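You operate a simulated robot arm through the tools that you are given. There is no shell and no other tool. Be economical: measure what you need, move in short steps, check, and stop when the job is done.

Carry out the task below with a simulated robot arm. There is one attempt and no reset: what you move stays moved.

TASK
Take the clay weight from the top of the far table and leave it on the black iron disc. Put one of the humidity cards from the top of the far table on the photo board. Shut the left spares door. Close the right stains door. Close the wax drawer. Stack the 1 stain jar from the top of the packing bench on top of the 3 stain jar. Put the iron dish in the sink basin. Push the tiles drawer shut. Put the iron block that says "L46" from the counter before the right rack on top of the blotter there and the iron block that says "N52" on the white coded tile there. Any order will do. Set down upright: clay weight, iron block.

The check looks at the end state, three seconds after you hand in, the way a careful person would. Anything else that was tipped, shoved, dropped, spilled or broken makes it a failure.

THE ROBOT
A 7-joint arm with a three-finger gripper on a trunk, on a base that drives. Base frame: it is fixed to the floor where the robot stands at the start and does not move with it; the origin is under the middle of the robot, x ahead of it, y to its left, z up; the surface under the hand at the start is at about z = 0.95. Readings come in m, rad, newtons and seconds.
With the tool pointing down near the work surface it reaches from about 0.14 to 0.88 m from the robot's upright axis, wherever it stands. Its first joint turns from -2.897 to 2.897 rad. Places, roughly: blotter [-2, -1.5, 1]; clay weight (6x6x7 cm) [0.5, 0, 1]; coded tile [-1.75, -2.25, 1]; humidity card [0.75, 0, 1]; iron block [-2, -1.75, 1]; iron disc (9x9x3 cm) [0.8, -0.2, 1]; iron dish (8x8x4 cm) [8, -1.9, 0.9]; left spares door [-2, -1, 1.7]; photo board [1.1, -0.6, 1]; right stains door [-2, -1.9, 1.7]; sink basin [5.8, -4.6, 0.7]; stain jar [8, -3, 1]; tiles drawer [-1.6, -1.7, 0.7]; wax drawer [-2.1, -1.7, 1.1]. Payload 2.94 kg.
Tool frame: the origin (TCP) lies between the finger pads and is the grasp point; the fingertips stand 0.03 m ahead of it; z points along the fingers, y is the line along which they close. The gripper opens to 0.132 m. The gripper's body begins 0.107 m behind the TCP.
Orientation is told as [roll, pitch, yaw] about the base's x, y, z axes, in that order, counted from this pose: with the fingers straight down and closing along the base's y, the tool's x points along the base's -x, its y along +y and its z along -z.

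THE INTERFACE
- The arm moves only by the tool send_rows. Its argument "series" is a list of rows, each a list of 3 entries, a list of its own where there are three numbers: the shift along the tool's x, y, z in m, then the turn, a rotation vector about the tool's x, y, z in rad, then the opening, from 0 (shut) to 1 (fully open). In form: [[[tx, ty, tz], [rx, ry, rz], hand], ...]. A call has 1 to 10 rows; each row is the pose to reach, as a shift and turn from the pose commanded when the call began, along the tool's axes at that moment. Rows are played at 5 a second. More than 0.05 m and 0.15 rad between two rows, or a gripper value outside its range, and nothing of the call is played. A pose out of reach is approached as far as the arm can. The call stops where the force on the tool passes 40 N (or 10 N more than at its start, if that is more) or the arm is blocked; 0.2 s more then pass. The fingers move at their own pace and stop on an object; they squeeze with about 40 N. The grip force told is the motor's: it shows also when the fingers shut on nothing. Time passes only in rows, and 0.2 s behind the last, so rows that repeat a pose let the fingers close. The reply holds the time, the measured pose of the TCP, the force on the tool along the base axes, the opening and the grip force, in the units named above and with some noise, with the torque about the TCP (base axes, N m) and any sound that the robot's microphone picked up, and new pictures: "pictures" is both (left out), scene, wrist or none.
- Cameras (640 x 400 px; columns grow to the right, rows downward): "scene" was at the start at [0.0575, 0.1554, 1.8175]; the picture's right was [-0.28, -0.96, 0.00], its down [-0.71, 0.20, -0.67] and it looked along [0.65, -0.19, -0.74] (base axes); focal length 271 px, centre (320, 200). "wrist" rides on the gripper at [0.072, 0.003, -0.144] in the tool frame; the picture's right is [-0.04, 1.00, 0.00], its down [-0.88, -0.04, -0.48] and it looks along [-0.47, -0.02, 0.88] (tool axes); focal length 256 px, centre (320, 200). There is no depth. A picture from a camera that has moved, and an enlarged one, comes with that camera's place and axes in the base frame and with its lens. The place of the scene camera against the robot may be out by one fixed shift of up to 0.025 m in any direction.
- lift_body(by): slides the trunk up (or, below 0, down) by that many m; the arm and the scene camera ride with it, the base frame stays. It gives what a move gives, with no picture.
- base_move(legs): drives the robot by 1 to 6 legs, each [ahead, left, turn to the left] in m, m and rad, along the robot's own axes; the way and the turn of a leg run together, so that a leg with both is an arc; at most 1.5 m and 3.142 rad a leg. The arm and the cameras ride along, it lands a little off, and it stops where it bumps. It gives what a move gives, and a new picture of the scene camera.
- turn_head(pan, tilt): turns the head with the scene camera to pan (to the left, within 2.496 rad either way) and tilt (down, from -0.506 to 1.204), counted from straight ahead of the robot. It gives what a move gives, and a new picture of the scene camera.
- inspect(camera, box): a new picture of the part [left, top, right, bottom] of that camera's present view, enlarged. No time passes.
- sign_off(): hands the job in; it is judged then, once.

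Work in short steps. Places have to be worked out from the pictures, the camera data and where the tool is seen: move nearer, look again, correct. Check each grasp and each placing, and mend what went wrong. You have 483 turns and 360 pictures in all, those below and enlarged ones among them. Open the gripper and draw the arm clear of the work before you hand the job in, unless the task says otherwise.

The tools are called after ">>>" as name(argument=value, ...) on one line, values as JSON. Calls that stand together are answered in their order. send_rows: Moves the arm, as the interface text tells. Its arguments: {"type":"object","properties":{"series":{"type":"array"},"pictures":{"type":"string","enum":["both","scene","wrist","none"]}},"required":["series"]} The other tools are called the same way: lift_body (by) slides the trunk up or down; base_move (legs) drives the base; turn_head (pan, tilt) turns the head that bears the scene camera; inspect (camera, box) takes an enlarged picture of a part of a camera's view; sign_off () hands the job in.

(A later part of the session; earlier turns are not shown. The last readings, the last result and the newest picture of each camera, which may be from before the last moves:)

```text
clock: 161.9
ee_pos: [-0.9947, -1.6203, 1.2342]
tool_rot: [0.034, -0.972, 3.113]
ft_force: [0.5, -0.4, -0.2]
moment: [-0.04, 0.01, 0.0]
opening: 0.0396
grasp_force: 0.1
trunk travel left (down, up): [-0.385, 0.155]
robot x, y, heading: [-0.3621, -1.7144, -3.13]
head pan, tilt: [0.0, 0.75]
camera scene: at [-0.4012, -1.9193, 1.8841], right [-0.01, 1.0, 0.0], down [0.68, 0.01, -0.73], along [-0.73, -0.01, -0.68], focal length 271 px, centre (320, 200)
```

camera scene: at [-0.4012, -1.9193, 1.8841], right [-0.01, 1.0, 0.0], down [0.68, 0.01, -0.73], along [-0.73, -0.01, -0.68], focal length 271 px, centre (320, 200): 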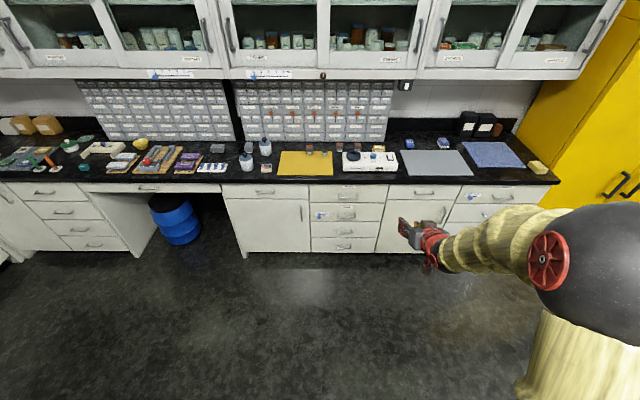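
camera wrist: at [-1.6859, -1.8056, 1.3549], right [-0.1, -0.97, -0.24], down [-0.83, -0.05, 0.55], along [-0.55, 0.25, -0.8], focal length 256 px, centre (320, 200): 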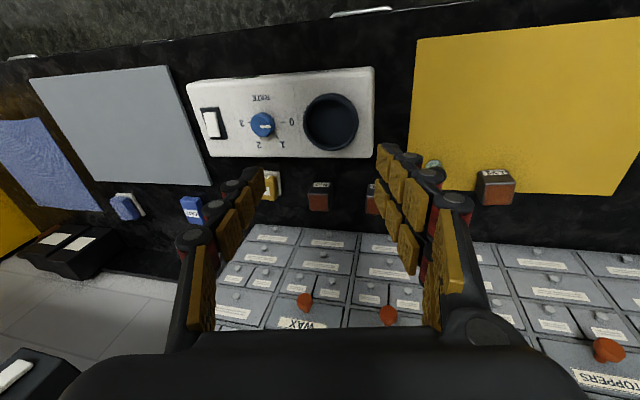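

No limit so far; continue to vertical.

>>> send_rows(series=[[[0, 0, 0], [0, 0.14, 0], 0.3], [[0, 0, 0], [0, 0.28, 0], 0.3], [[0, 0, 0], [0, 0.42, 0], 0.3], [[0, 0, 0], [0, 0.56, 0], 0.3], [[0, 0, 0], [0, 0.7, 0], 0.3], [[0, 0, 0], [0, 0.84, 0], 0.3], [[0, 0, 0], [0.03, 0.96, 0], 0.3]], pictures="scene")

```text
clock: 163.5
ee_pos: [-0.9728, -1.6169, 1.201]
tool_rot: [0.164, -0.139, 3.123]
ft_force: [-0.5, 0.0, 0.1]
moment: [0.08, 0.05, -0.04]
opening: 0.0397
grasp_force: 0.1
out of reach, approached as far as the arm can: row 3, 4, 5, 6, 7
trunk travel left (down, up): [-0.385, 0.155]
robot x, y, heading: [-0.3589, -1.7145, -3.139]
head pan, tilt: [0.0, 0.75]
camera scene: at [-0.4007, -1.9212, 1.884], right [-0.01, 1.0, 0.0], down [0.68, 0.01, -0.73], along [-0.73, -0.01, -0.68], focal length 271 px, centre (320, 200)
```

scene: 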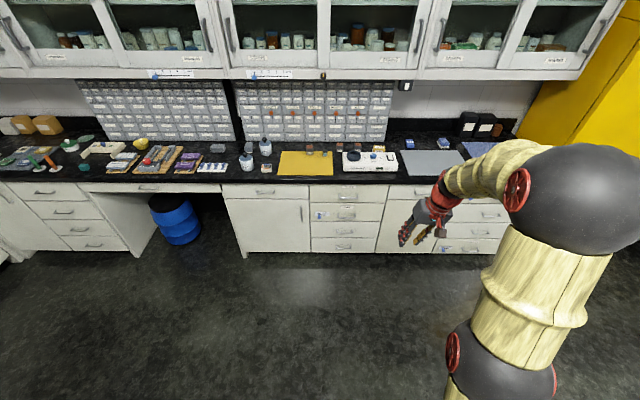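

Same limit again because the elbow lies out of plane. I'll go back to horizontal, then stretch the arm almost straight ahead so forearm and tool line up exactly, and tilt down from there.

>>> send_rows(series=[[[0, 0, 0], [-0.02, -0.14, 0], 0.3], [[0, 0, 0], [-0.05, -0.28, 0], 0.3], [[0, 0, 0], [-0.08, -0.42, 0], 0.3], [[0, 0, 0], [-0.12, -0.56, 0], 0.3], [[0, 0, 0], [-0.14, -0.7, 0], 0.3], [[0, 0, 0], [-0.14, -0.83, 0], 0.3]], pictures="none")

>>> send_rows(series=[[[0, 0, 0], [0, -0.14, 0], 0.3], [[0, 0, 0], [0, -0.28, 0], 0.3], [[0, 0, 0], [0, -0.42, 0], 0.3], [[0, 0, 0], [0, -0.56, 0], 0.3], [[0, 0, 0], [0, -0.65, 0], 0.3]], pictures="none")

```text
clock: 164.9
ee_pos: [-0.974, -1.6154, 1.201]
tool_rot: [0.481, -0.935, 2.825]
ft_force: [0.3, -1.0, -0.1]
moment: [-0.02, 0.0, 0.02]
opening: 0.0396
grasp_force: 0.0
trunk travel left (down, up): [-0.385, 0.155]
robot x, y, heading: [-0.3601, -1.7188, -3.134]
head pan, tilt: [0.0, 0.75]
```

```text
clock: 166.1
ee_pos: [-0.9745, -1.6149, 1.2004]
tool_rot: [1.818, -1.287, 1.394]
ft_force: [0.2, 0.1, 0.0]
moment: [0.02, 0.0, -0.03]
opening: 0.0394
grasp_force: 0.1
trunk travel left (down, up): [-0.385, 0.155]
robot x, y, heading: [-0.3621, -1.7186, -3.133]
head pan, tilt: [0.0, 0.75]
```

Forward again. Fix the small roll, then stretch out straight ahead on the centreline.

>>> send_rows(series=[[[0, 0, 0], [0, 0, -0.14], 0.3], [[0, 0, 0], [0, 0, -0.28], 0.3], [[0, 0, 0], [0, 0, -0.28], 0.3]], pictures="none")

>>> send_rows(series=[[[0, 0.015, 0.04], [0, 0, 0], 0.3], [[0, 0.03, 0.08], [0, 0, 0], 0.3], [[0, 0.045, 0.12], [0, 0, 0], 0.3], [[0, 0.06, 0.16], [0, 0, 0], 0.3], [[0, 0.075, 0.2], [0, 0, 0], 0.3], [[0, 0.09, 0.24], [0, 0, 0], 0.3], [[0, 0.09, 0.28], [0, 0, 0], 0.3], [[0, 0.09, 0.28], [0, 0, 0], 0.3]], pictures="scene")

```text
clock: 166.9
ee_pos: [-0.9731, -1.6155, 1.2002]
tool_rot: [-3.103, -1.504, 0.021]
ft_force: [-1.2, -0.4, -0.4]
moment: [0.01, -0.01, 0.01]
opening: 0.0397
grasp_force: 0.0
trunk travel left (down, up): [-0.385, 0.155]
robot x, y, heading: [-0.3625, -1.7149, -3.134]
head pan, tilt: [0.0, 0.75]
```

```text
clock: 168.7
ee_pos: [-1.2468, -1.7232, 1.2191]
tool_rot: [-3.121, -1.506, 0.039]
ft_force: [-0.5, -0.3, -0.1]
moment: [0.04, 0.02, 0.01]
opening: 0.0395
grasp_force: 0.1
trunk travel left (down, up): [-0.385, 0.155]
robot x, y, heading: [-0.3568, -1.7177, -3.135]
head pan, tilt: [0.0, 0.75]
camera scene: at [-0.4012, -1.9193, 1.8842], right [-0.01, 1.0, 0.0], down [0.68, 0.01, -0.73], along [-0.73, -0.01, -0.68], focal length 271 px, centre (320, 200)
```

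scene: 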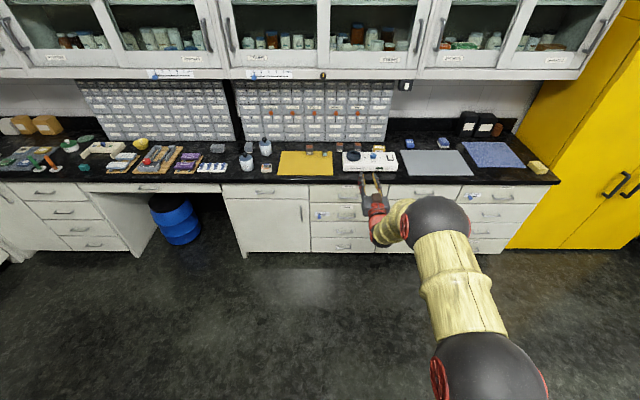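

Not yet straight; extend further.

>>> send_rows(series=[[[0, 0, 0.04], [0, 0, 0], 0.3], [[0, 0, 0.08], [0, 0, 0], 0.3], [[0, 0, 0.12], [0, 0, 0], 0.3], [[0, 0, 0.16], [0, 0, 0], 0.3], [[0, 0, 0.2], [0, 0, 0], 0.3]], pictures="scene")

```text
clock: 169.9
ee_pos: [-1.4479, -1.7342, 1.2302]
tool_rot: [-3.114, -1.508, 0.032]
ft_force: [-0.6, 0.2, -0.6]
moment: [0.01, 0.1, 0.0]
opening: 0.0397
grasp_force: 0.1
trunk travel left (down, up): [-0.385, 0.155]
robot x, y, heading: [-0.3643, -1.7143, -3.135]
head pan, tilt: [0.0, 0.75]
camera scene: at [-0.403, -1.9194, 1.884], right [-0.01, 1.0, 0.0], down [0.68, 0.01, -0.73], along [-0.73, -0.01, -0.68], focal length 271 px, centre (320, 200)
```

scene: 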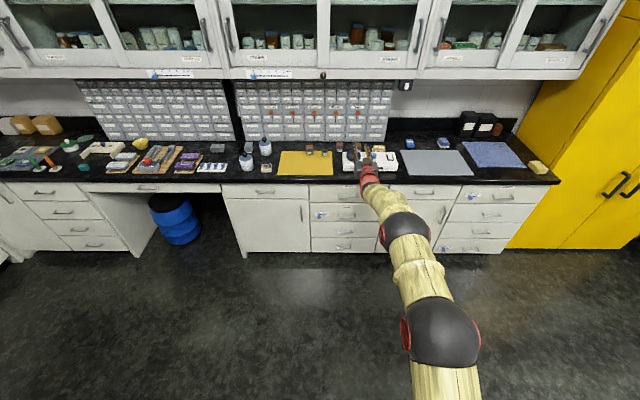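

The arm is nearly straight now. I'll pivot the hand down about the wrist only, so the crossing stays in-plane.

>>> send_rows(series=[[[0.031, 0, -0.002], [0, 0.14, 0], 0.3], [[0.061, 0, -0.009], [0, 0.28, 0], 0.3], [[0.09, 0, -0.019], [0, 0.42, 0], 0.3], [[0.117, 0, -0.034], [0, 0.56, 0], 0.3], [[0.142, 0, -0.052], [0, 0.7, 0], 0.3], [[0.164, 0, -0.073], [0, 0.84, 0], 0.3], [[0.183, 0, -0.097], [0, 0.98, 0], 0.3], [[0.198, 0, -0.124], [0, 1.12, 0], 0.3], [[0.209, 0, -0.153], [0, 1.26, 0], 0.3], [[0.217, 0, -0.183], [0, 1.4, 0], 0.3]], pictures="scene")

```text
clock: 172.1
ee_pos: [-1.2581, -1.7544, 0.9904]
tool_rot: [0.053, -0.603, 3.138]
ft_force: [-0.5, 0.6, 0.3]
moment: [-0.02, 0.0, 0.05]
opening: 0.0392
grasp_force: 0.0
out of reach, approached as far as the arm can: row 5, 6, 7, 8, 9, 10
trunk travel left (down, up): [-0.385, 0.155]
robot x, y, heading: [-0.3581, -1.7125, -3.133]
head pan, tilt: [0.0, 0.75]
camera scene: at [-0.4037, -1.9181, 1.8841], right [-0.01, 1.0, 0.0], down [0.68, 0.0, -0.73], along [-0.73, -0.01, -0.68], focal length 271 px, centre (320, 200)
```

scene: 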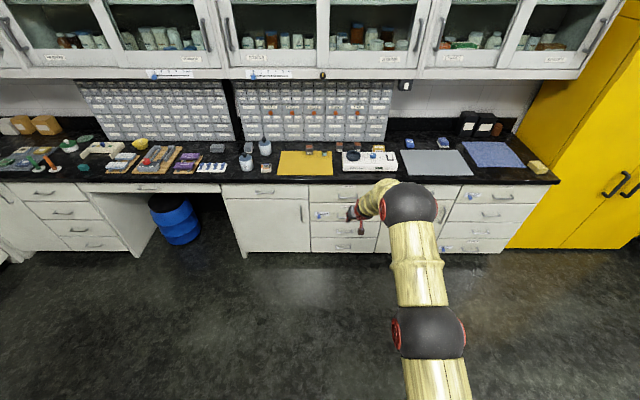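

This shows the wrist is bent past straight on the wrong side (limited range). I'll retract, point the tool right and slightly back for a strong normal bend, then sweep down from there.

>>> send_rows(series=[[[0.016, 0, -0.042], [0, 0, 0], 0.3], [[0.033, 0, -0.084], [0, 0, 0], 0.3], [[0.05, 0, -0.126], [0, 0, 0], 0.3], [[0.066, 0, -0.168], [0, 0, 0], 0.3], [[0.083, 0, -0.21], [0, 0, 0], 0.3], [[0.1, 0, -0.252], [0, 0, 0], 0.3], [[0.116, 0, -0.294], [0, 0, 0], 0.3], [[0.132, 0, -0.335], [0, 0, 0], 0.3]], pictures="none")

>>> send_rows(series=[[[0, 0, 0], [0.14, 0, 0], 0.3], [[0, 0, 0], [0.28, 0, 0], 0.3], [[0, 0, 0], [0.42, 0, 0], 0.3], [[0, 0, 0], [0.56, 0, 0], 0.3], [[0, 0, 0], [0.7, 0, 0], 0.3], [[0, 0, 0], [0.84, 0, 0], 0.3], [[0, 0, 0], [0.98, 0, 0], 0.3], [[0, 0, 0], [1.12, 0, 0], 0.3], [[0, 0, 0], [1.26, 0, 0], 0.3], [[0, 0, 0], [1.4, 0, 0], 0.3]], pictures="scene")

```text
clock: 173.9
ee_pos: [-0.9575, -1.7388, 1.1939]
tool_rot: [0.055, -0.604, 3.139]
ft_force: [0.3, -0.3, 0.7]
moment: [0.02, 0.02, -0.03]
opening: 0.0397
grasp_force: 0.1
trunk travel left (down, up): [-0.385, 0.155]
robot x, y, heading: [-0.3617, -1.7167, -3.136]
head pan, tilt: [0.0, 0.75]
```

```text
clock: 176.1
ee_pos: [-0.959, -1.74, 1.1928]
tool_rot: [-1.35, -0.604, 3.141]
ft_force: [-0.3, -0.4, 0.5]
moment: [0.0, -0.05, -0.02]
opening: 0.0396
grasp_force: 0.1
out of reach, approached as far as the arm can: row 1
trunk travel left (down, up): [-0.385, 0.155]
robot x, y, heading: [-0.3619, -1.7181, -3.131]
head pan, tilt: [0.0, 0.75]
camera scene: at [-0.4026, -1.92, 1.884], right [-0.01, 1.0, 0.0], down [0.68, 0.01, -0.73], along [-0.73, -0.01, -0.68], focal length 271 px, centre (320, 200)
```

scene: 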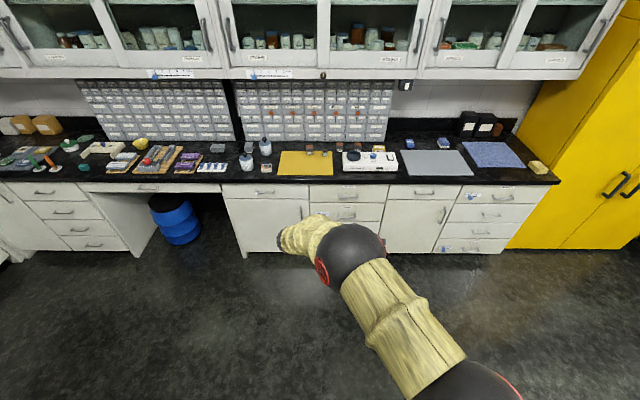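

The tool now points right with a strong normal bend. I'll sweep it down about the forward axis.

>>> send_rows(series=[[[0, 0, 0], [-0.1152, 0.0776, 0.0174], 0.3], [[0, 0, 0], [-0.2304, 0.1552, 0.0348], 0.3], [[0, 0, 0], [-0.3456, 0.2328, 0.0522], 0.3], [[0, 0, 0], [-0.4608, 0.3104, 0.0696], 0.3], [[0, 0, 0], [-0.576, 0.388, 0.087], 0.3], [[0, 0, 0], [-0.6912, 0.4656, 0.1044], 0.3], [[0, 0, 0], [-0.8064, 0.5432, 0.1218], 0.3], [[0, 0, 0], [-0.9216, 0.6208, 0.1392], 0.3], [[0, 0, 0], [-1.0368, 0.6984, 0.1566], 0.3], [[0, 0, 0], [-1.152, 0.776, 0.174], 0.3]], pictures="scene")

```text
clock: 178.3
ee_pos: [-0.9592, -1.7392, 1.1924]
tool_rot: [0.084, -0.096, 2.544]
ft_force: [-0.2, 0.1, 0.1]
moment: [-0.05, 0.01, 0.0]
opening: 0.0396
grasp_force: 0.0
trunk travel left (down, up): [-0.385, 0.155]
robot x, y, heading: [-0.3593, -1.7145, -3.136]
head pan, tilt: [0.0, 0.75]
camera scene: at [-0.4015, -1.9186, 1.8842], right [-0.01, 1.0, 0.0], down [0.68, 0.01, -0.73], along [-0.73, -0.01, -0.68], focal length 271 px, centre (320, 200)
```

scene: 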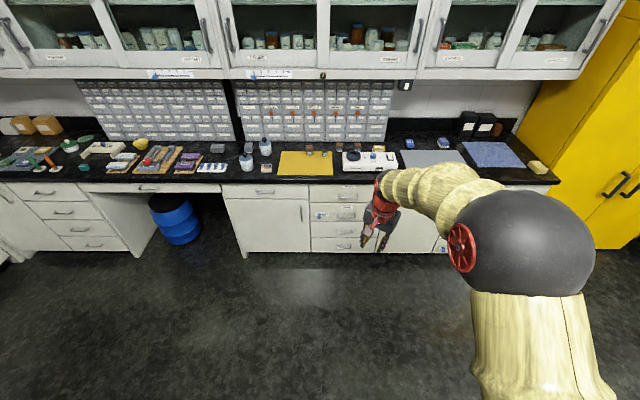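

That worked. Now straighten it to vertical with the standard yaw.

>>> send_rows(series=[[[0, 0, 0], [0.04, 0.05, -0.12], 0.3], [[0, 0, 0], [0.084, 0.096, -0.24], 0.3], [[0, 0, 0], [0.084, 0.096, -0.37], 0.3], [[0, 0, 0], [0.084, 0.096, -0.5], 0.3], [[0, 0, 0], [0.084, 0.096, -0.59], 0.3]], pictures="none")

```text
clock: 179.5
ee_pos: [-0.9589, -1.7398, 1.1924]
tool_rot: [-0.036, -0.01, 3.136]
ft_force: [0.1, 0.0, 0.0]
moment: [0.01, 0.02, -0.02]
opening: 0.0398
grasp_force: 0.1
trunk travel left (down, up): [-0.385, 0.155]
robot x, y, heading: [-0.3568, -1.7186, -3.135]
head pan, tilt: [0.0, 0.75]
```

Vertical again. I'll drive up to the counter and view the blocks with the wrist camera.

>>> base_move(legs=[[0.81, 0, 0]])

>>> send_rows(series=[[[-0.03, 0, 0.02], [-0.036, 0.01, 0], 0.6], [[-0.07, 0, 0.04], [-0.036, 0.01, 0], 0.6], [[-0.07, 0, 0.04], [-0.036, 0.01, 0], 0.6]])

```text
clock: 183.8
ee_pos: [-1.7698, -1.7402, 1.1929]
tool_rot: [-0.038, -0.009, 3.13]
ft_force: [-0.1, 0.2, -0.2]
moment: [0.0, -0.03, 0.0]
opening: 0.0395
grasp_force: 0.0
trunk travel left (down, up): [-0.385, 0.155]
robot x, y, heading: [-1.1706, -1.7233, -3.14]
head pan, tilt: [0.0, 0.75]
camera scene: at [-1.2142, -1.9235, 1.8841], right [0.0, 1.0, 0.0], down [0.68, 0.0, -0.73], along [-0.73, 0.0, -0.68], focal length 271 px, centre (320, 200)
```

scene: 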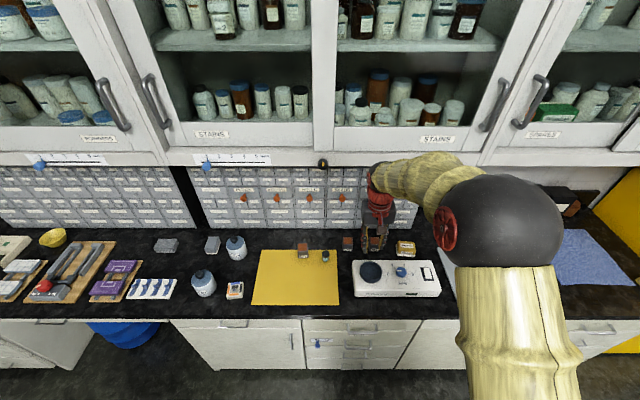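

```text
clock: 184.6
ee_pos: [-1.84, -1.7393, 1.1534]
tool_rot: [-0.003, -0.002, 3.131]
ft_force: [0.4, 0.1, -0.8]
moment: [-0.03, -0.01, 0.0]
opening: 0.0795
grasp_force: 0.1
trunk travel left (down, up): [-0.385, 0.155]
robot x, y, heading: [-1.1715, -1.7176, -3.138]
head pan, tilt: [0.0, 0.75]
camera scene: at [-1.2128, -1.9234, 1.8842], right [0.0, 1.0, 0.0], down [0.68, 0.0, -0.73], along [-0.73, 0.0, -0.68], focal length 271 px, centre (320, 200)
camera wrist: at [-1.7669, -1.7421, 1.2972], right [-0.06, -1.0, 0.0], down [-0.88, 0.05, 0.48], along [-0.48, 0.03, -0.88], focal length 256 px, centre (320, 200)
```

scene: 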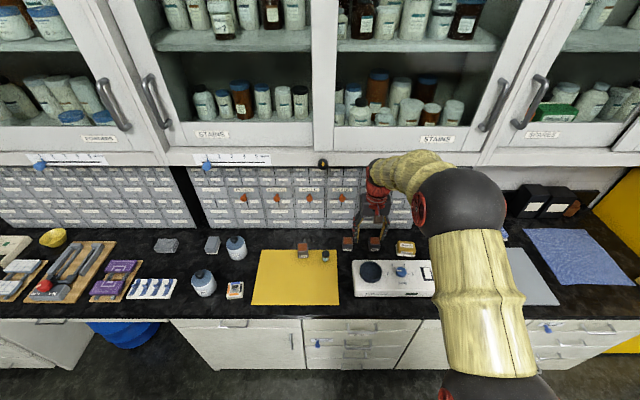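
wrist: 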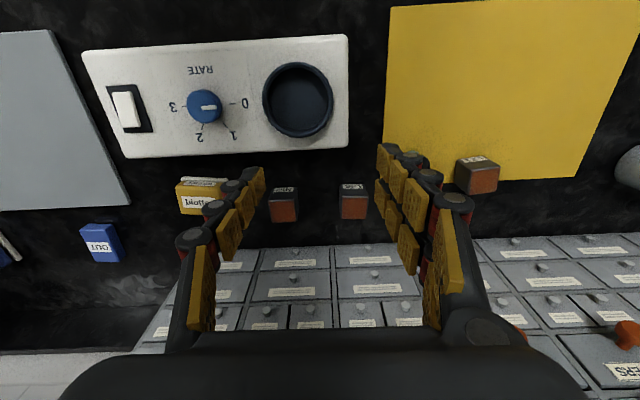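

L46 at about (-1.953,-1.778), N52 at (-1.952,-1.681), each about 4 cm wide. I'll move above L46 and look again.

>>> send_rows(series=[[[-0.04, 0.013, 0.0], [0, 0, 0], 0.6], [[-0.08, 0.026, 0.02], [0, 0, 0], 0.6], [[-0.113, 0.038, 0.04], [0, 0, 0], 0.6], [[-0.113, 0.038, 0.08], [0, 0, 0], 0.6], [[-0.113, 0.038, 0.08], [0, 0, 0], 0.6]])

```text
clock: 186.0
ee_pos: [-1.9442, -1.8279, 1.0379]
tool_rot: [-0.001, 0.062, -3.091]
ft_force: [9.2, -2.9, -15.9]
moment: [0.51, 0.84, 0.08]
opening: 0.0792
grasp_force: 0.1
trunk travel left (down, up): [-0.385, 0.155]
robot x, y, heading: [-1.1864, -1.7294, -3.091]
head pan, tilt: [0.0, 0.75]
stopped in row 5: the arm was blocked; the commanded pose is now the measured one
camera scene: at [-1.1874, -1.9875, 1.8809], right [-0.05, 1.0, 0.03], down [0.67, 0.06, -0.74], along [-0.74, -0.02, -0.67], focal length 271 px, centre (320, 200)
camera wrist: at [-1.8809, -1.828, 1.1852], right [0.01, -1.0, -0.01], down [-0.91, -0.01, 0.42], along [-0.42, 0.0, -0.91], focal length 256 px, centre (320, 200)
```

scene: 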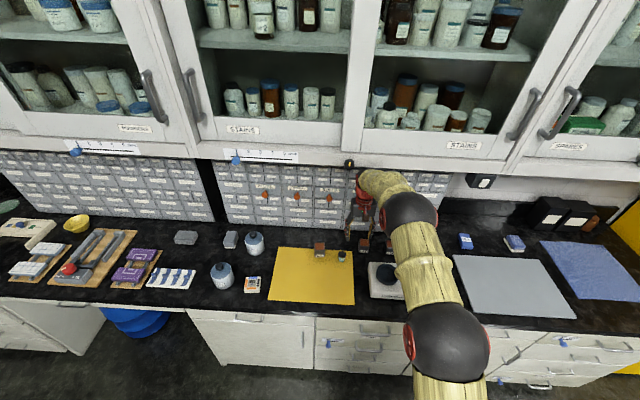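
wrist: 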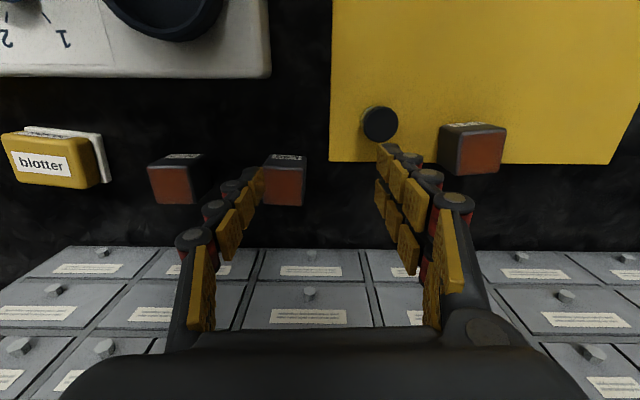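

The wrist touched the upper cabinet's lower edge. I'll look at that spot before retreating.

>>> inspect(camera="scene", box=[280, 130, 460, 250])

```text
3.33 times, centred on (370, 190) of scene
camera zoom: at [-1.1874, -1.9875, 1.8809], right [-0.05, 1.0, 0.03], down [0.67, 0.06, -0.74], along [-0.74, -0.02, -0.67], focal length 903 px, centre (153, 233)
```

zoom: 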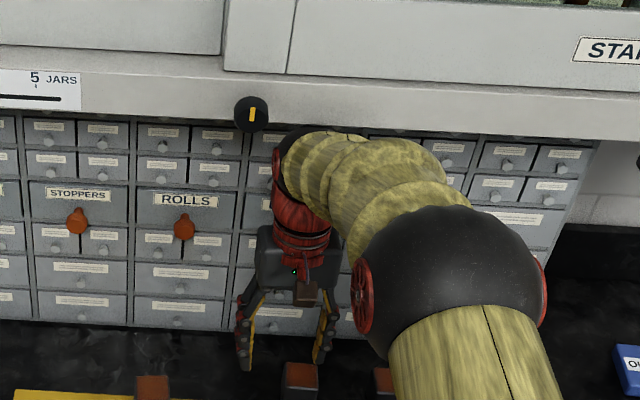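

The wrist ball is under the cabinet edge near a knob, which still looks unchanged. I'll retreat straight back.

>>> send_rows(series=[[[0.03, 0, 0.0], [0, 0, 0], 0.6], [[0.07, 0, 0], [0, 0, 0], 0.6], [[0.11, 0, 0.0], [0, 0, 0], 0.6], [[0.15, 0, 0.0], [0, 0, 0], 0.6], [[0.19, 0, 0.0], [0, 0, 0], 0.6]])

```text
clock: 187.2
ee_pos: [-1.7589, -1.794, 1.0551]
tool_rot: [0.002, 0.045, -3.113]
ft_force: [0.4, -0.1, 0.9]
moment: [0.01, 0.06, -0.02]
opening: 0.0791
grasp_force: 0.0
trunk travel left (down, up): [-0.385, 0.155]
robot x, y, heading: [-1.1797, -1.724, -3.111]
head pan, tilt: [0.0, 0.75]
camera scene: at [-1.2133, -1.9288, 1.8843], right [-0.03, 1.0, 0.0], down [0.68, 0.02, -0.73], along [-0.73, -0.02, -0.68], focal length 271 px, centre (320, 200)
camera wrist: at [-1.6929, -1.794, 1.2035], right [-0.01, -1.0, 0.0], down [-0.9, 0.01, 0.44], along [-0.44, 0.0, -0.9], focal length 256 px, centre (320, 200)
```

scene: 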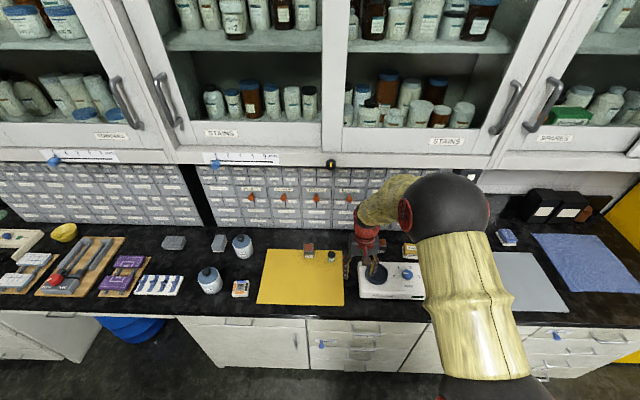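
wrist: 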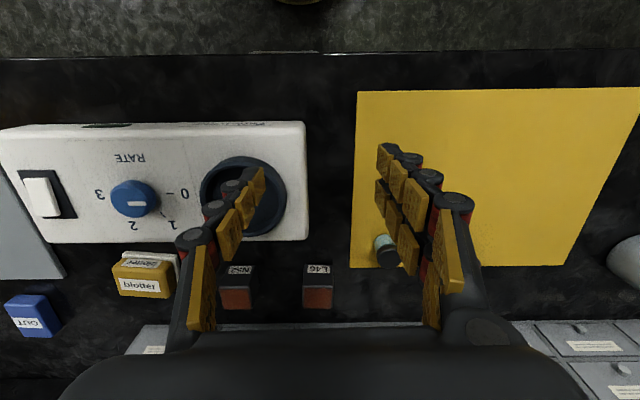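

Robot has settled. I'll rise, and tilt the tool 0.4 rad forward (fingers pointing ahead-down), so the wrist stays clear of the cabinet.

>>> send_rows(series=[[[0, 0, -0.04], [0, 0, 0], 0.6], [[0.0, 0, -0.07], [0, -0.13, 0], 0.6], [[0.0, 0, -0.07], [0, -0.27, 0], 0.6], [[0.0, 0, -0.07], [0, -0.41, 0.0], 0.6], [[0, 0, -0.07], [0, -0.445, 0], 0.6], [[0, 0, -0.07], [0, -0.445, 0], 0.6]])

```text
clock: 188.6
ee_pos: [-1.7634, -1.794, 1.125]
tool_rot: [0.003, -0.398, -3.115]
ft_force: [0.7, -1.3, -0.2]
moment: [0.03, -0.04, 0.03]
opening: 0.0794
grasp_force: 0.1
trunk travel left (down, up): [-0.385, 0.155]
robot x, y, heading: [-1.1774, -1.7272, -3.108]
head pan, tilt: [0.0, 0.75]
camera scene: at [-1.2157, -1.9288, 1.8841], right [-0.03, 1.0, 0.0], down [0.68, 0.02, -0.73], along [-0.73, -0.02, -0.68], focal length 271 px, centre (320, 200)
camera wrist: at [-1.6405, -1.7923, 1.2296], right [-0.01, -1.0, 0.02], down [-0.63, 0.02, 0.78], along [-0.78, 0.0, -0.63], focal length 256 px, centre (320, 200)
```

scene: 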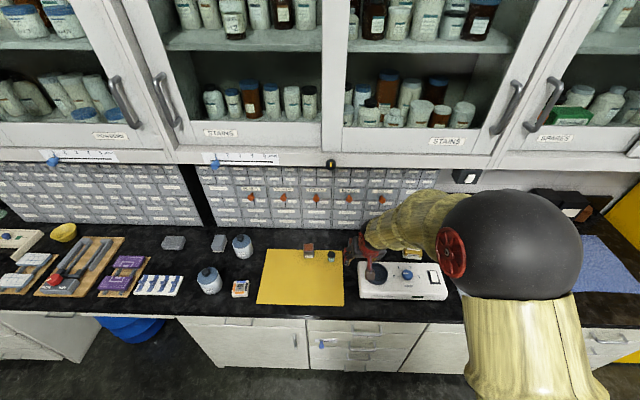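
wrist: 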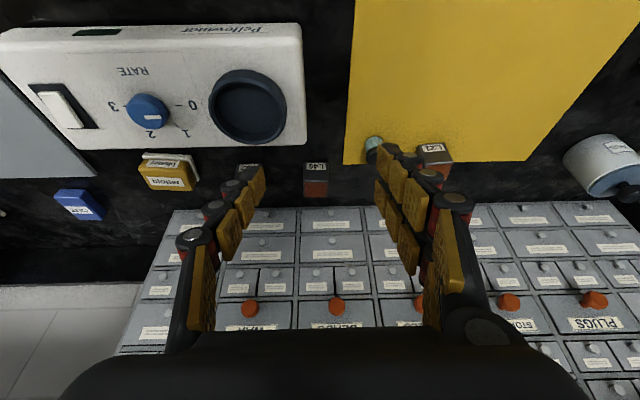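

L46's centre is about (-1.925,-1.787). I'll move forward to the approach point, then check.

>>> send_rows(series=[[[-0.03, -0.004, 0.012], [0, 0, 0], 0.6], [[-0.06, -0.008, 0.025], [0, 0, 0], 0.6], [[-0.0875, -0.012, 0.037], [0, 0, 0], 0.6], [[-0.0875, -0.012, 0.037], [0, 0, 0], 0.6]])

```text
clock: 189.6
ee_pos: [-1.8575, -1.7833, 1.1248]
tool_rot: [0.002, -0.398, -3.112]
ft_force: [0.7, 0.6, -0.2]
moment: [-0.03, 0.01, 0.01]
opening: 0.0794
grasp_force: 0.0
trunk travel left (down, up): [-0.385, 0.155]
robot x, y, heading: [-1.18, -1.7262, -3.111]
head pan, tilt: [0.0, 0.75]
camera scene: at [-1.2152, -1.9288, 1.8842], right [-0.03, 1.0, 0.0], down [0.68, 0.02, -0.73], along [-0.73, -0.02, -0.68], focal length 271 px, centre (320, 200)
camera wrist: at [-1.7355, -1.7824, 1.2296], right [-0.01, -1.0, 0.02], down [-0.63, 0.02, 0.78], along [-0.78, 0.0, -0.63], focal length 256 px, centre (320, 200)
```

scene: 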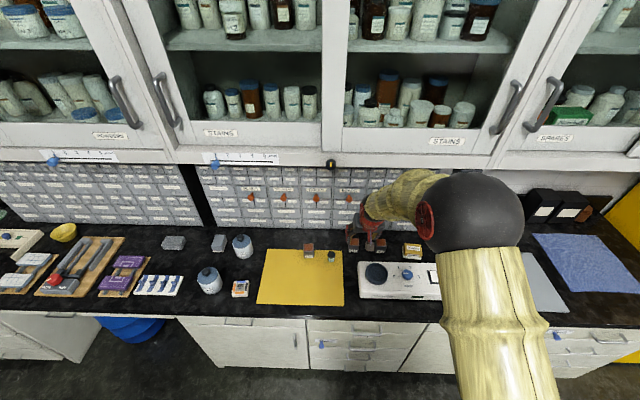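
wrist: 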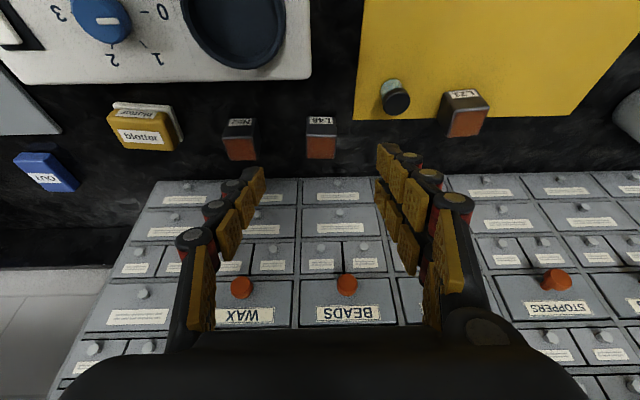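

L46 refined to (-1.936,-1.784), top about 0.99. I'll descend diagonally around it.

>>> send_rows(series=[[[-0.003, -0.001, 0.04], [0, 0, 0], 0.6], [[-0.006, -0.001, 0.08], [0, 0, 0], 0.6], [[-0.009, -0.001, 0.12], [0, 0, 0], 0.6], [[-0.012, -0.001, 0.145], [0, 0, 0], 0.6], [[-0.012, -0.001, 0.155], [0, 0, 0], 0.6]])

```text
clock: 190.8
ee_pos: [-1.9301, -1.7859, 0.9864]
tool_rot: [0.005, -0.399, -3.113]
ft_force: [0.7, -0.2, 0.7]
moment: [0.02, 0.0, 0.01]
opening: 0.0793
grasp_force: 0.1
trunk travel left (down, up): [-0.385, 0.155]
robot x, y, heading: [-1.1769, -1.7259, -3.113]
head pan, tilt: [0.0, 0.75]
camera scene: at [-1.216, -1.9288, 1.8841], right [-0.03, 1.0, 0.0], down [0.68, 0.02, -0.73], along [-0.73, -0.02, -0.68], focal length 271 px, centre (320, 200)
camera wrist: at [-1.8069, -1.7833, 1.0913], right [-0.01, -1.0, 0.02], down [-0.63, 0.02, 0.78], along [-0.78, 0.0, -0.63], focal length 256 px, centre (320, 200)
```

scene: 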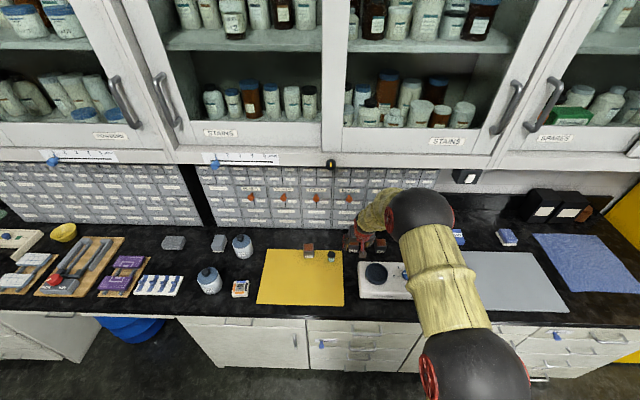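
wrist: 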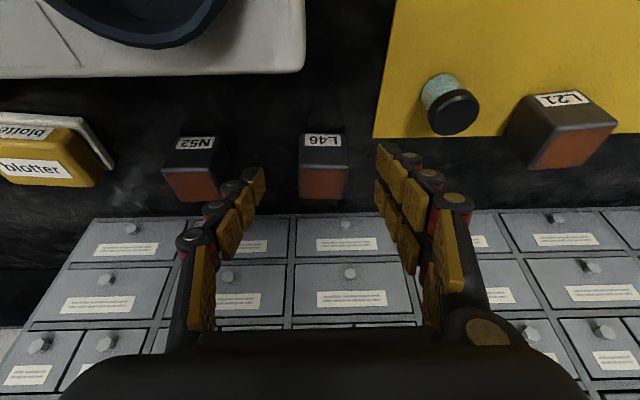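

L46 is between the fingers; close and check.

>>> send_rows(series=[[[0, 0, 0], [0, 0, 0], 0.15], [[0, 0, 0], [0, 0, 0], 0.15], [[0, 0, 0], [0, 0, 0], 0.15], [[0, 0, 0], [0, 0, 0], 0.15], [[0, 0, 0], [0, 0, 0], 0.15], [[0.0, 0, 0], [0, 0, 0], 0.15]], pictures="wrist")

```text
clock: 192.2
ee_pos: [-1.9295, -1.7844, 0.9874]
tool_rot: [0.003, -0.397, -3.113]
ft_force: [0.5, -0.5, -0.1]
moment: [0.01, 0.0, 0.0]
opening: 0.0197
grasp_force: 0.1
trunk travel left (down, up): [-0.385, 0.155]
robot x, y, heading: [-1.178, -1.7259, -3.11]
head pan, tilt: [0.0, 0.75]
camera wrist: at [-1.8068, -1.7833, 1.0918], right [-0.01, -1.0, 0.02], down [-0.63, 0.02, 0.78], along [-0.78, 0.0, -0.63], focal length 256 px, centre (320, 200)
```

wrist: 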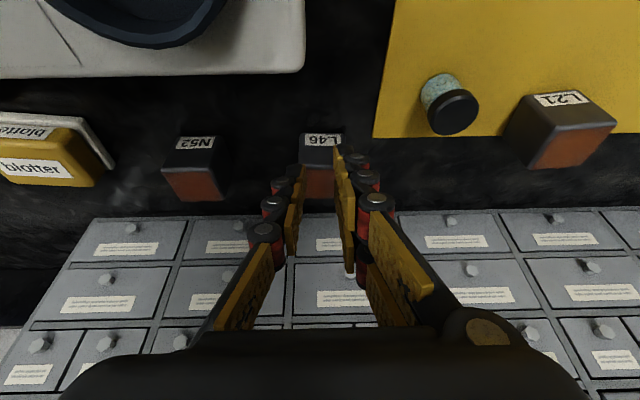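

The fingers closed above the block: the counter is lower (z≈0.89). Recomputed, L46's centre is (-1.979,-1.786) with its top at 0.934. I'll reopen and go lower and further.

>>> send_rows(series=[[[0, 0, -0.01], [0, 0, 0], 0.6], [[0, 0, -0.01], [0, 0, 0], 0.6], [[0, 0, -0.01], [0, 0, 0], 0.6], [[0, 0, -0.01], [0, 0, 0], 0.6], [[-0.007, 0, 0.03], [0, 0, 0], 0.6], [[-0.0133, 0, 0.055], [0, 0, 0], 0.6], [[-0.0133, 0, 0.0675], [0, 0, 0], 0.6]])

```text
clock: 193.8
ee_pos: [-1.9686, -1.7856, 0.9298]
tool_rot: [0.002, -0.397, -3.114]
ft_force: [-0.4, -0.6, 0.0]
moment: [-0.02, -0.03, -0.01]
opening: 0.0792
grasp_force: 0.1
trunk travel left (down, up): [-0.385, 0.155]
robot x, y, heading: [-1.1805, -1.7212, -3.115]
head pan, tilt: [0.0, 0.75]
camera scene: at [-1.2161, -1.9288, 1.8841], right [-0.03, 1.0, 0.0], down [0.68, 0.02, -0.73], along [-0.73, -0.02, -0.68], focal length 271 px, centre (320, 200)
camera wrist: at [-1.8457, -1.785, 1.0339], right [-0.01, -1.0, 0.02], down [-0.63, 0.02, 0.78], along [-0.78, 0.0, -0.63], focal length 256 px, centre (320, 200)
```

scene: 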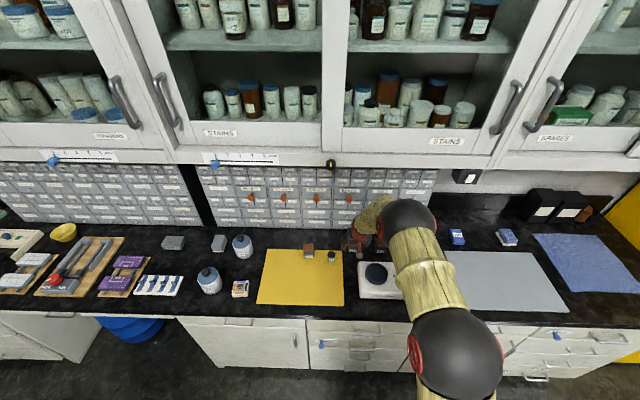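
wrist: 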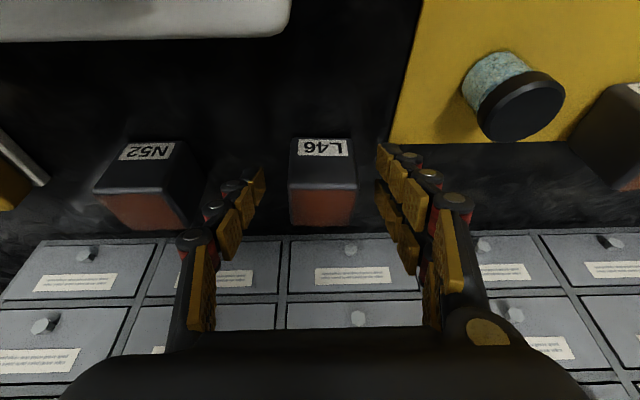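

Good agreement now; L46 sits between the fingers. Closing.

>>> send_rows(series=[[[0, 0, 0], [0, 0, 0], 0.2], [[0, 0, 0], [0, 0, 0], 0.2], [[0, 0, 0], [0, 0, 0], 0.2], [[0, 0, 0], [0, 0, 0], 0.2], [[0.0, 0, 0], [0, 0, 0], 0.2]], pictures="none")

```text
clock: 195.0
ee_pos: [-1.9687, -1.7863, 0.9297]
tool_rot: [0.004, -0.399, -3.114]
ft_force: [-1.0, -1.1, 2.2]
moment: [0.09, 0.11, 0.02]
opening: 0.0455
grasp_force: 39.3
trunk travel left (down, up): [-0.385, 0.155]
robot x, y, heading: [-1.1776, -1.7236, -3.112]
head pan, tilt: [0.0, 0.75]
```

Grip confirmed (45 mm). Lift along the tool axis.

>>> send_rows(series=[[[0, 0, -0.03], [0, 0, 0], 0.2], [[0, 0, -0.07], [0, 0, 0], 0.2], [[0, 0, -0.11], [0, 0, 0], 0.2], [[0, 0, -0.14], [0, 0, 0], 0.2], [[0, -0.04, -0.14], [0, 0, 0], 0.2], [[0, -0.08, -0.14], [0, 0, 0], 0.2], [[0, -0.12, -0.14], [0, 0, 0], 0.2], [[0, -0.16, -0.14], [0, 0, 0], 0.2], [[0, -0.2, -0.14], [0, 0, 0], 0.2], [[0, -0.245, -0.14], [0, 0, 0], 0.2]])

```text
clock: 197.2
ee_pos: [-1.9214, -1.5383, 1.0572]
tool_rot: [0.004, -0.396, -3.113]
ft_force: [-0.7, 0.4, -7.4]
moment: [-0.03, -0.12, 0.03]
opening: 0.0453
grasp_force: 40.0
trunk travel left (down, up): [-0.385, 0.155]
robot x, y, heading: [-1.1807, -1.7219, -3.114]
head pan, tilt: [0.0, 0.75]
camera scene: at [-1.2169, -1.9268, 1.8843], right [-0.03, 1.0, 0.0], down [0.68, 0.02, -0.73], along [-0.73, -0.02, -0.68], focal length 271 px, centre (320, 200)
camera wrist: at [-1.7998, -1.5372, 1.1615], right [-0.01, -1.0, 0.02], down [-0.63, 0.02, 0.78], along [-0.78, -0.01, -0.63], focal length 256 px, centre (320, 200)
```

scene: 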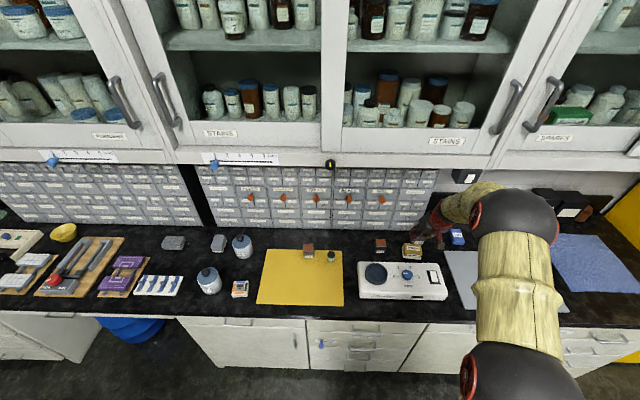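
wrist: 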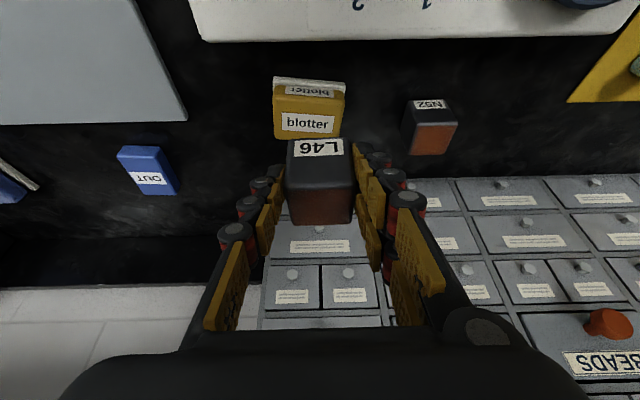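

The blotter top is centred near (-1.954,-1.53), z≈0.929. I'll lower L46 there to just above contact.

>>> send_rows(series=[[[0.002, -0.005, 0.03], [0, 0, 0], 0.2], [[0.005, -0.009, 0.06], [0, 0, 0], 0.2], [[0.007, -0.009, 0.08], [0, 0, 0], 0.2], [[0.0077, -0.009, 0.086], [0, 0, 0], 0.2], [[0.0077, -0.009, 0.086], [0, 0, 0], 0.2]])

>>> inspect(camera="wrist", box=[240, 40, 400, 240])

```text
clock: 198.4
ee_pos: [-1.9484, -1.5326, 0.975]
tool_rot: [0.002, -0.396, -3.113]
ft_force: [0.4, -0.4, -6.8]
moment: [0.04, -0.1, -0.03]
opening: 0.0452
grasp_force: 40.0
trunk travel left (down, up): [-0.385, 0.155]
robot x, y, heading: [-1.1806, -1.7255, -3.108]
head pan, tilt: [0.0, 0.75]
camera scene: at [-1.2166, -1.9284, 1.8842], right [-0.03, 1.0, 0.0], down [0.68, 0.02, -0.73], along [-0.73, -0.02, -0.68], focal length 271 px, centre (320, 200)
camera wrist: at [-1.8256, -1.5303, 1.0799], right [-0.01, -1.0, 0.02], down [-0.63, 0.02, 0.78], along [-0.78, 0.0, -0.63], focal length 256 px, centre (320, 200)
```

scene: 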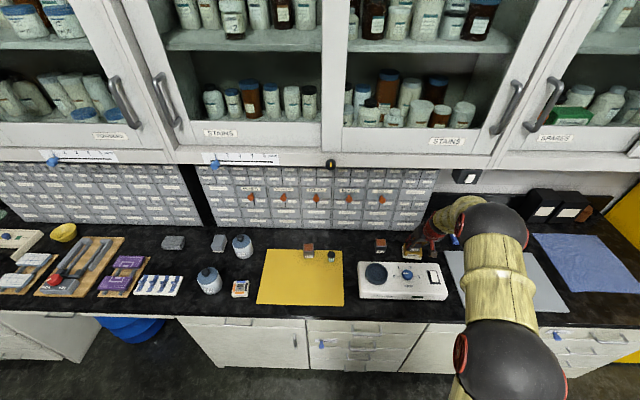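
wrist: 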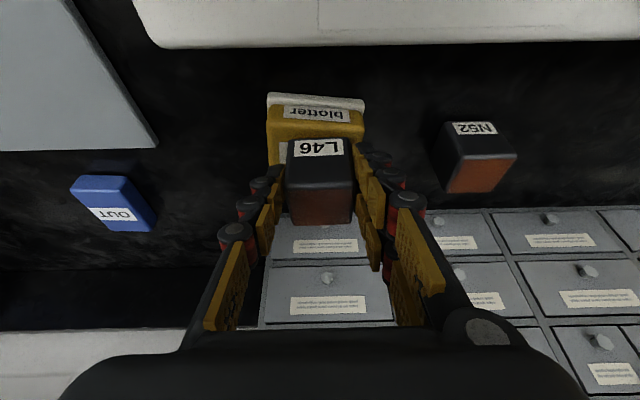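

```text
2.00 times, centred on (320, 140) of wrist
camera zoom: at [-1.8256, -1.5303, 1.0799], right [-0.01, -1.0, 0.02], down [-0.63, 0.02, 0.78], along [-0.78, 0.0, -0.63], focal length 512 px, centre (320, 320)
```

zoom: 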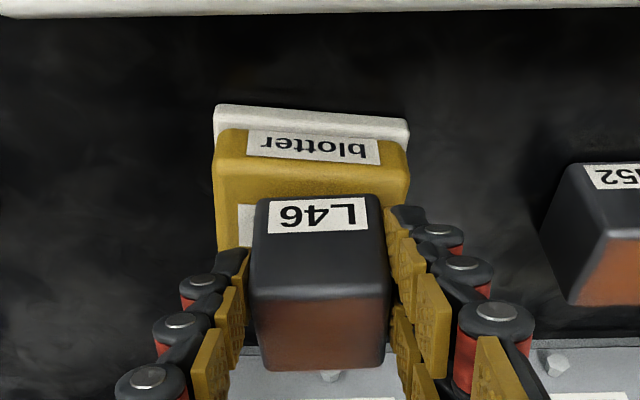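

Nicely above the blotter. A small nudge and lower in 3 mm steps until the weight is taken.

>>> send_rows(series=[[[-0.002, -0.003, 0.003], [0, 0, 0], 0.2], [[-0.001, -0.003, 0.006], [0, 0, 0], 0.2], [[0.0, -0.003, 0.008], [0, 0, 0], 0.2], [[0.0, -0.003, 0.008], [0, 0, 0], 0.2]], pictures="wrist")

```text
clock: 199.4
ee_pos: [-1.9519, -1.5284, 0.9701]
tool_rot: [0.002, -0.402, -3.114]
ft_force: [0.6, -2.2, 6.3]
moment: [-0.1, -0.1, 0.01]
opening: 0.0456
grasp_force: 39.6
trunk travel left (down, up): [-0.385, 0.155]
robot x, y, heading: [-1.1785, -1.7219, -3.113]
head pan, tilt: [0.0, 0.75]
camera wrist: at [-1.8287, -1.5275, 1.0743], right [-0.01, -1.0, 0.02], down [-0.62, 0.02, 0.78], along [-0.78, 0.0, -0.62], focal length 256 px, centre (320, 200)
```

wrist: 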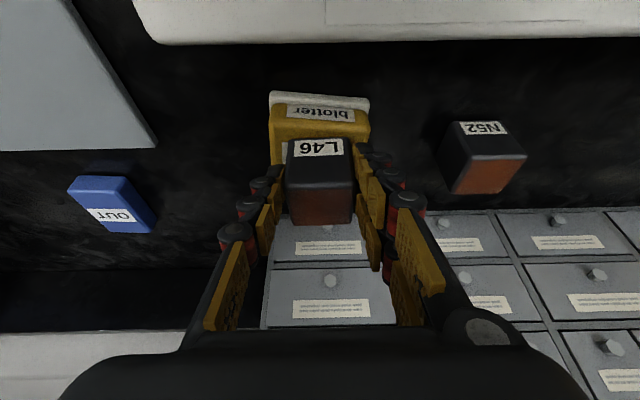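

Contact. Release and retreat along the tool axis.

>>> send_rows(series=[[[0, 0, -0.001], [0, 0, 0], 0.35], [[0, 0, -0.001], [0, 0, 0], 0.5], [[0, 0, -0.001], [0, 0, 0], 0.6], [[0, 0, -0.001], [0, 0, 0], 0.6], [[0, 0, -0.04], [0, 0, 0], 0.6], [[0, 0, -0.08], [0, 0, 0], 0.6], [[0, 0, -0.12], [0, 0, 0], 0.6]])

>>> inspect(camera="scene", box=[340, 220, 500, 320])

```text
clock: 201.0
ee_pos: [-1.9034, -1.5248, 1.0782]
tool_rot: [0.001, -0.398, -3.114]
ft_force: [0.8, -0.5, -0.1]
moment: [0.02, 0.02, -0.04]
opening: 0.0795
grasp_force: 0.0
trunk travel left (down, up): [-0.385, 0.155]
robot x, y, heading: [-1.1795, -1.7227, -3.113]
head pan, tilt: [0.0, 0.75]
camera scene: at [-1.2145, -1.9289, 1.8842], right [-0.03, 1.0, 0.0], down [0.68, 0.02, -0.73], along [-0.73, -0.02, -0.68], focal length 271 px, centre (320, 200)
camera wrist: at [-1.7802, -1.5254, 1.1834], right [-0.01, -1.0, 0.02], down [-0.63, 0.02, 0.78], along [-0.78, 0.0, -0.63], focal length 256 px, centre (320, 200)
```

scene: 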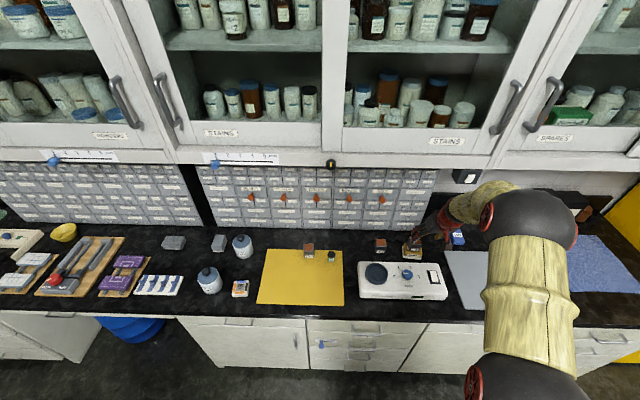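
wrist: 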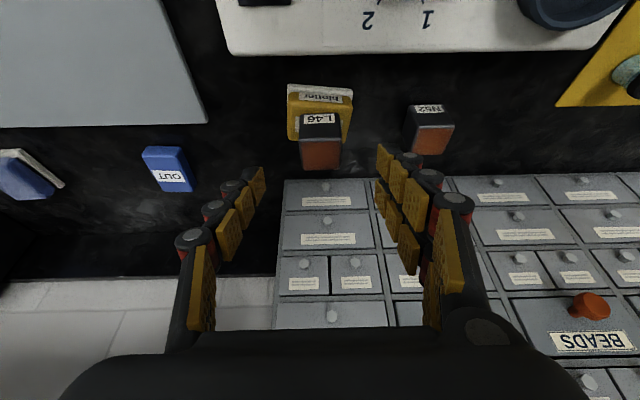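

```text
4.00 times, centred on (420, 270) of scene
camera zoom: at [-1.2145, -1.9289, 1.8842], right [-0.03, 1.0, 0.0], down [0.68, 0.02, -0.73], along [-0.73, -0.02, -0.68], focal length 1083 px, centre (-80, -80)
```

zoom: 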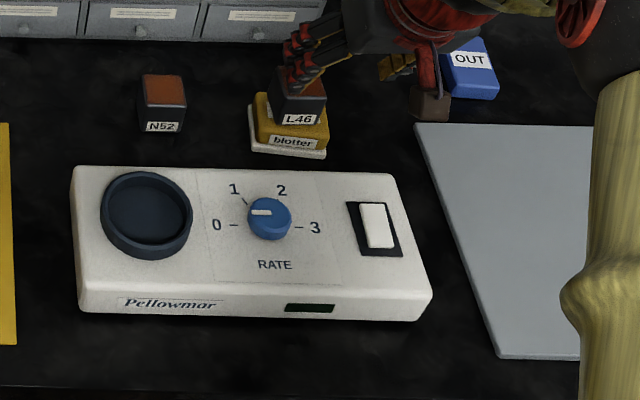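

L46 sits on the blotter. N52 is at about (-1.976,-1.664), so I'll move above it.

>>> send_rows(series=[[[-0.003, 0.045, 0.0], [0, 0, 0], 0.6], [[-0.006, 0.09, 0.002], [0, 0, 0], 0.6], [[-0.008, 0.139, 0.003], [0, 0, 0], 0.6], [[-0.008, 0.139, 0.003], [0, 0, 0], 0.6]], pictures="wrist")

```text
clock: 202.0
ee_pos: [-1.9087, -1.6667, 1.0801]
tool_rot: [0.002, -0.398, -3.115]
ft_force: [-0.1, -0.1, -0.1]
moment: [-0.04, 0.01, -0.02]
opening: 0.0794
grasp_force: 0.0
trunk travel left (down, up): [-0.385, 0.155]
robot x, y, heading: [-1.1812, -1.7237, -3.11]
head pan, tilt: [0.0, 0.75]
camera wrist: at [-1.786, -1.6647, 1.1843], right [-0.01, -1.0, 0.02], down [-0.63, 0.02, 0.78], along [-0.78, 0.0, -0.63], focal length 256 px, centre (320, 200)
```

wrist: 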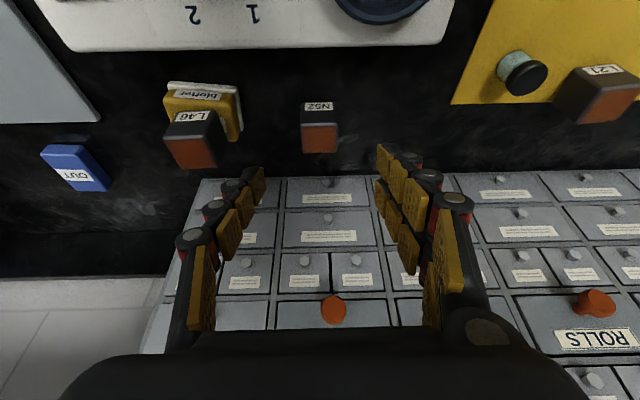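

Aligned. Descend along the tool axis and grip.

>>> send_rows(series=[[[0, -0.001, 0.045], [0, 0, 0], 0.6], [[0, -0.001, 0.09], [0, 0, 0], 0.6], [[0, -0.001, 0.13], [0, 0, 0], 0.6], [[0, -0.001, 0.155], [0, 0, 0], 0.6], [[0, -0.001, 0.163], [0, 0, 0], 0.6], [[0, -0.001, 0.163], [0, 0, 0], 0.2], [[0, -0.001, 0.163], [0, 0, 0], 0.2], [[0, -0.001, 0.163], [0, 0, 0], 0.2], [[0, -0.001, 0.163], [0, 0, 0], 0.2], [[0, -0.001, 0.163], [0, 0, 0], 0.2]], pictures="wrist")

```text
clock: 204.2
ee_pos: [-1.9721, -1.667, 0.9298]
tool_rot: [0.003, -0.398, -3.115]
ft_force: [0.1, -1.0, 0.3]
moment: [0.02, -0.08, -0.05]
opening: 0.0453
grasp_force: 40.1
trunk travel left (down, up): [-0.385, 0.155]
robot x, y, heading: [-1.1804, -1.7261, -3.11]
head pan, tilt: [0.0, 0.75]
camera wrist: at [-1.8497, -1.6663, 1.0338], right [-0.01, -1.0, 0.02], down [-0.63, 0.02, 0.78], along [-0.78, 0.0, -0.63], focal length 256 px, centre (320, 200)
```

wrist: 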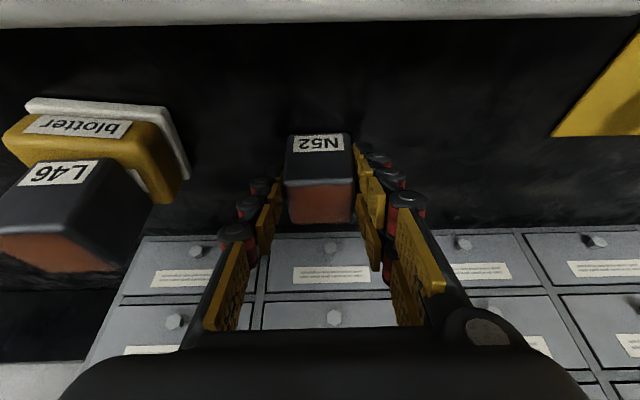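

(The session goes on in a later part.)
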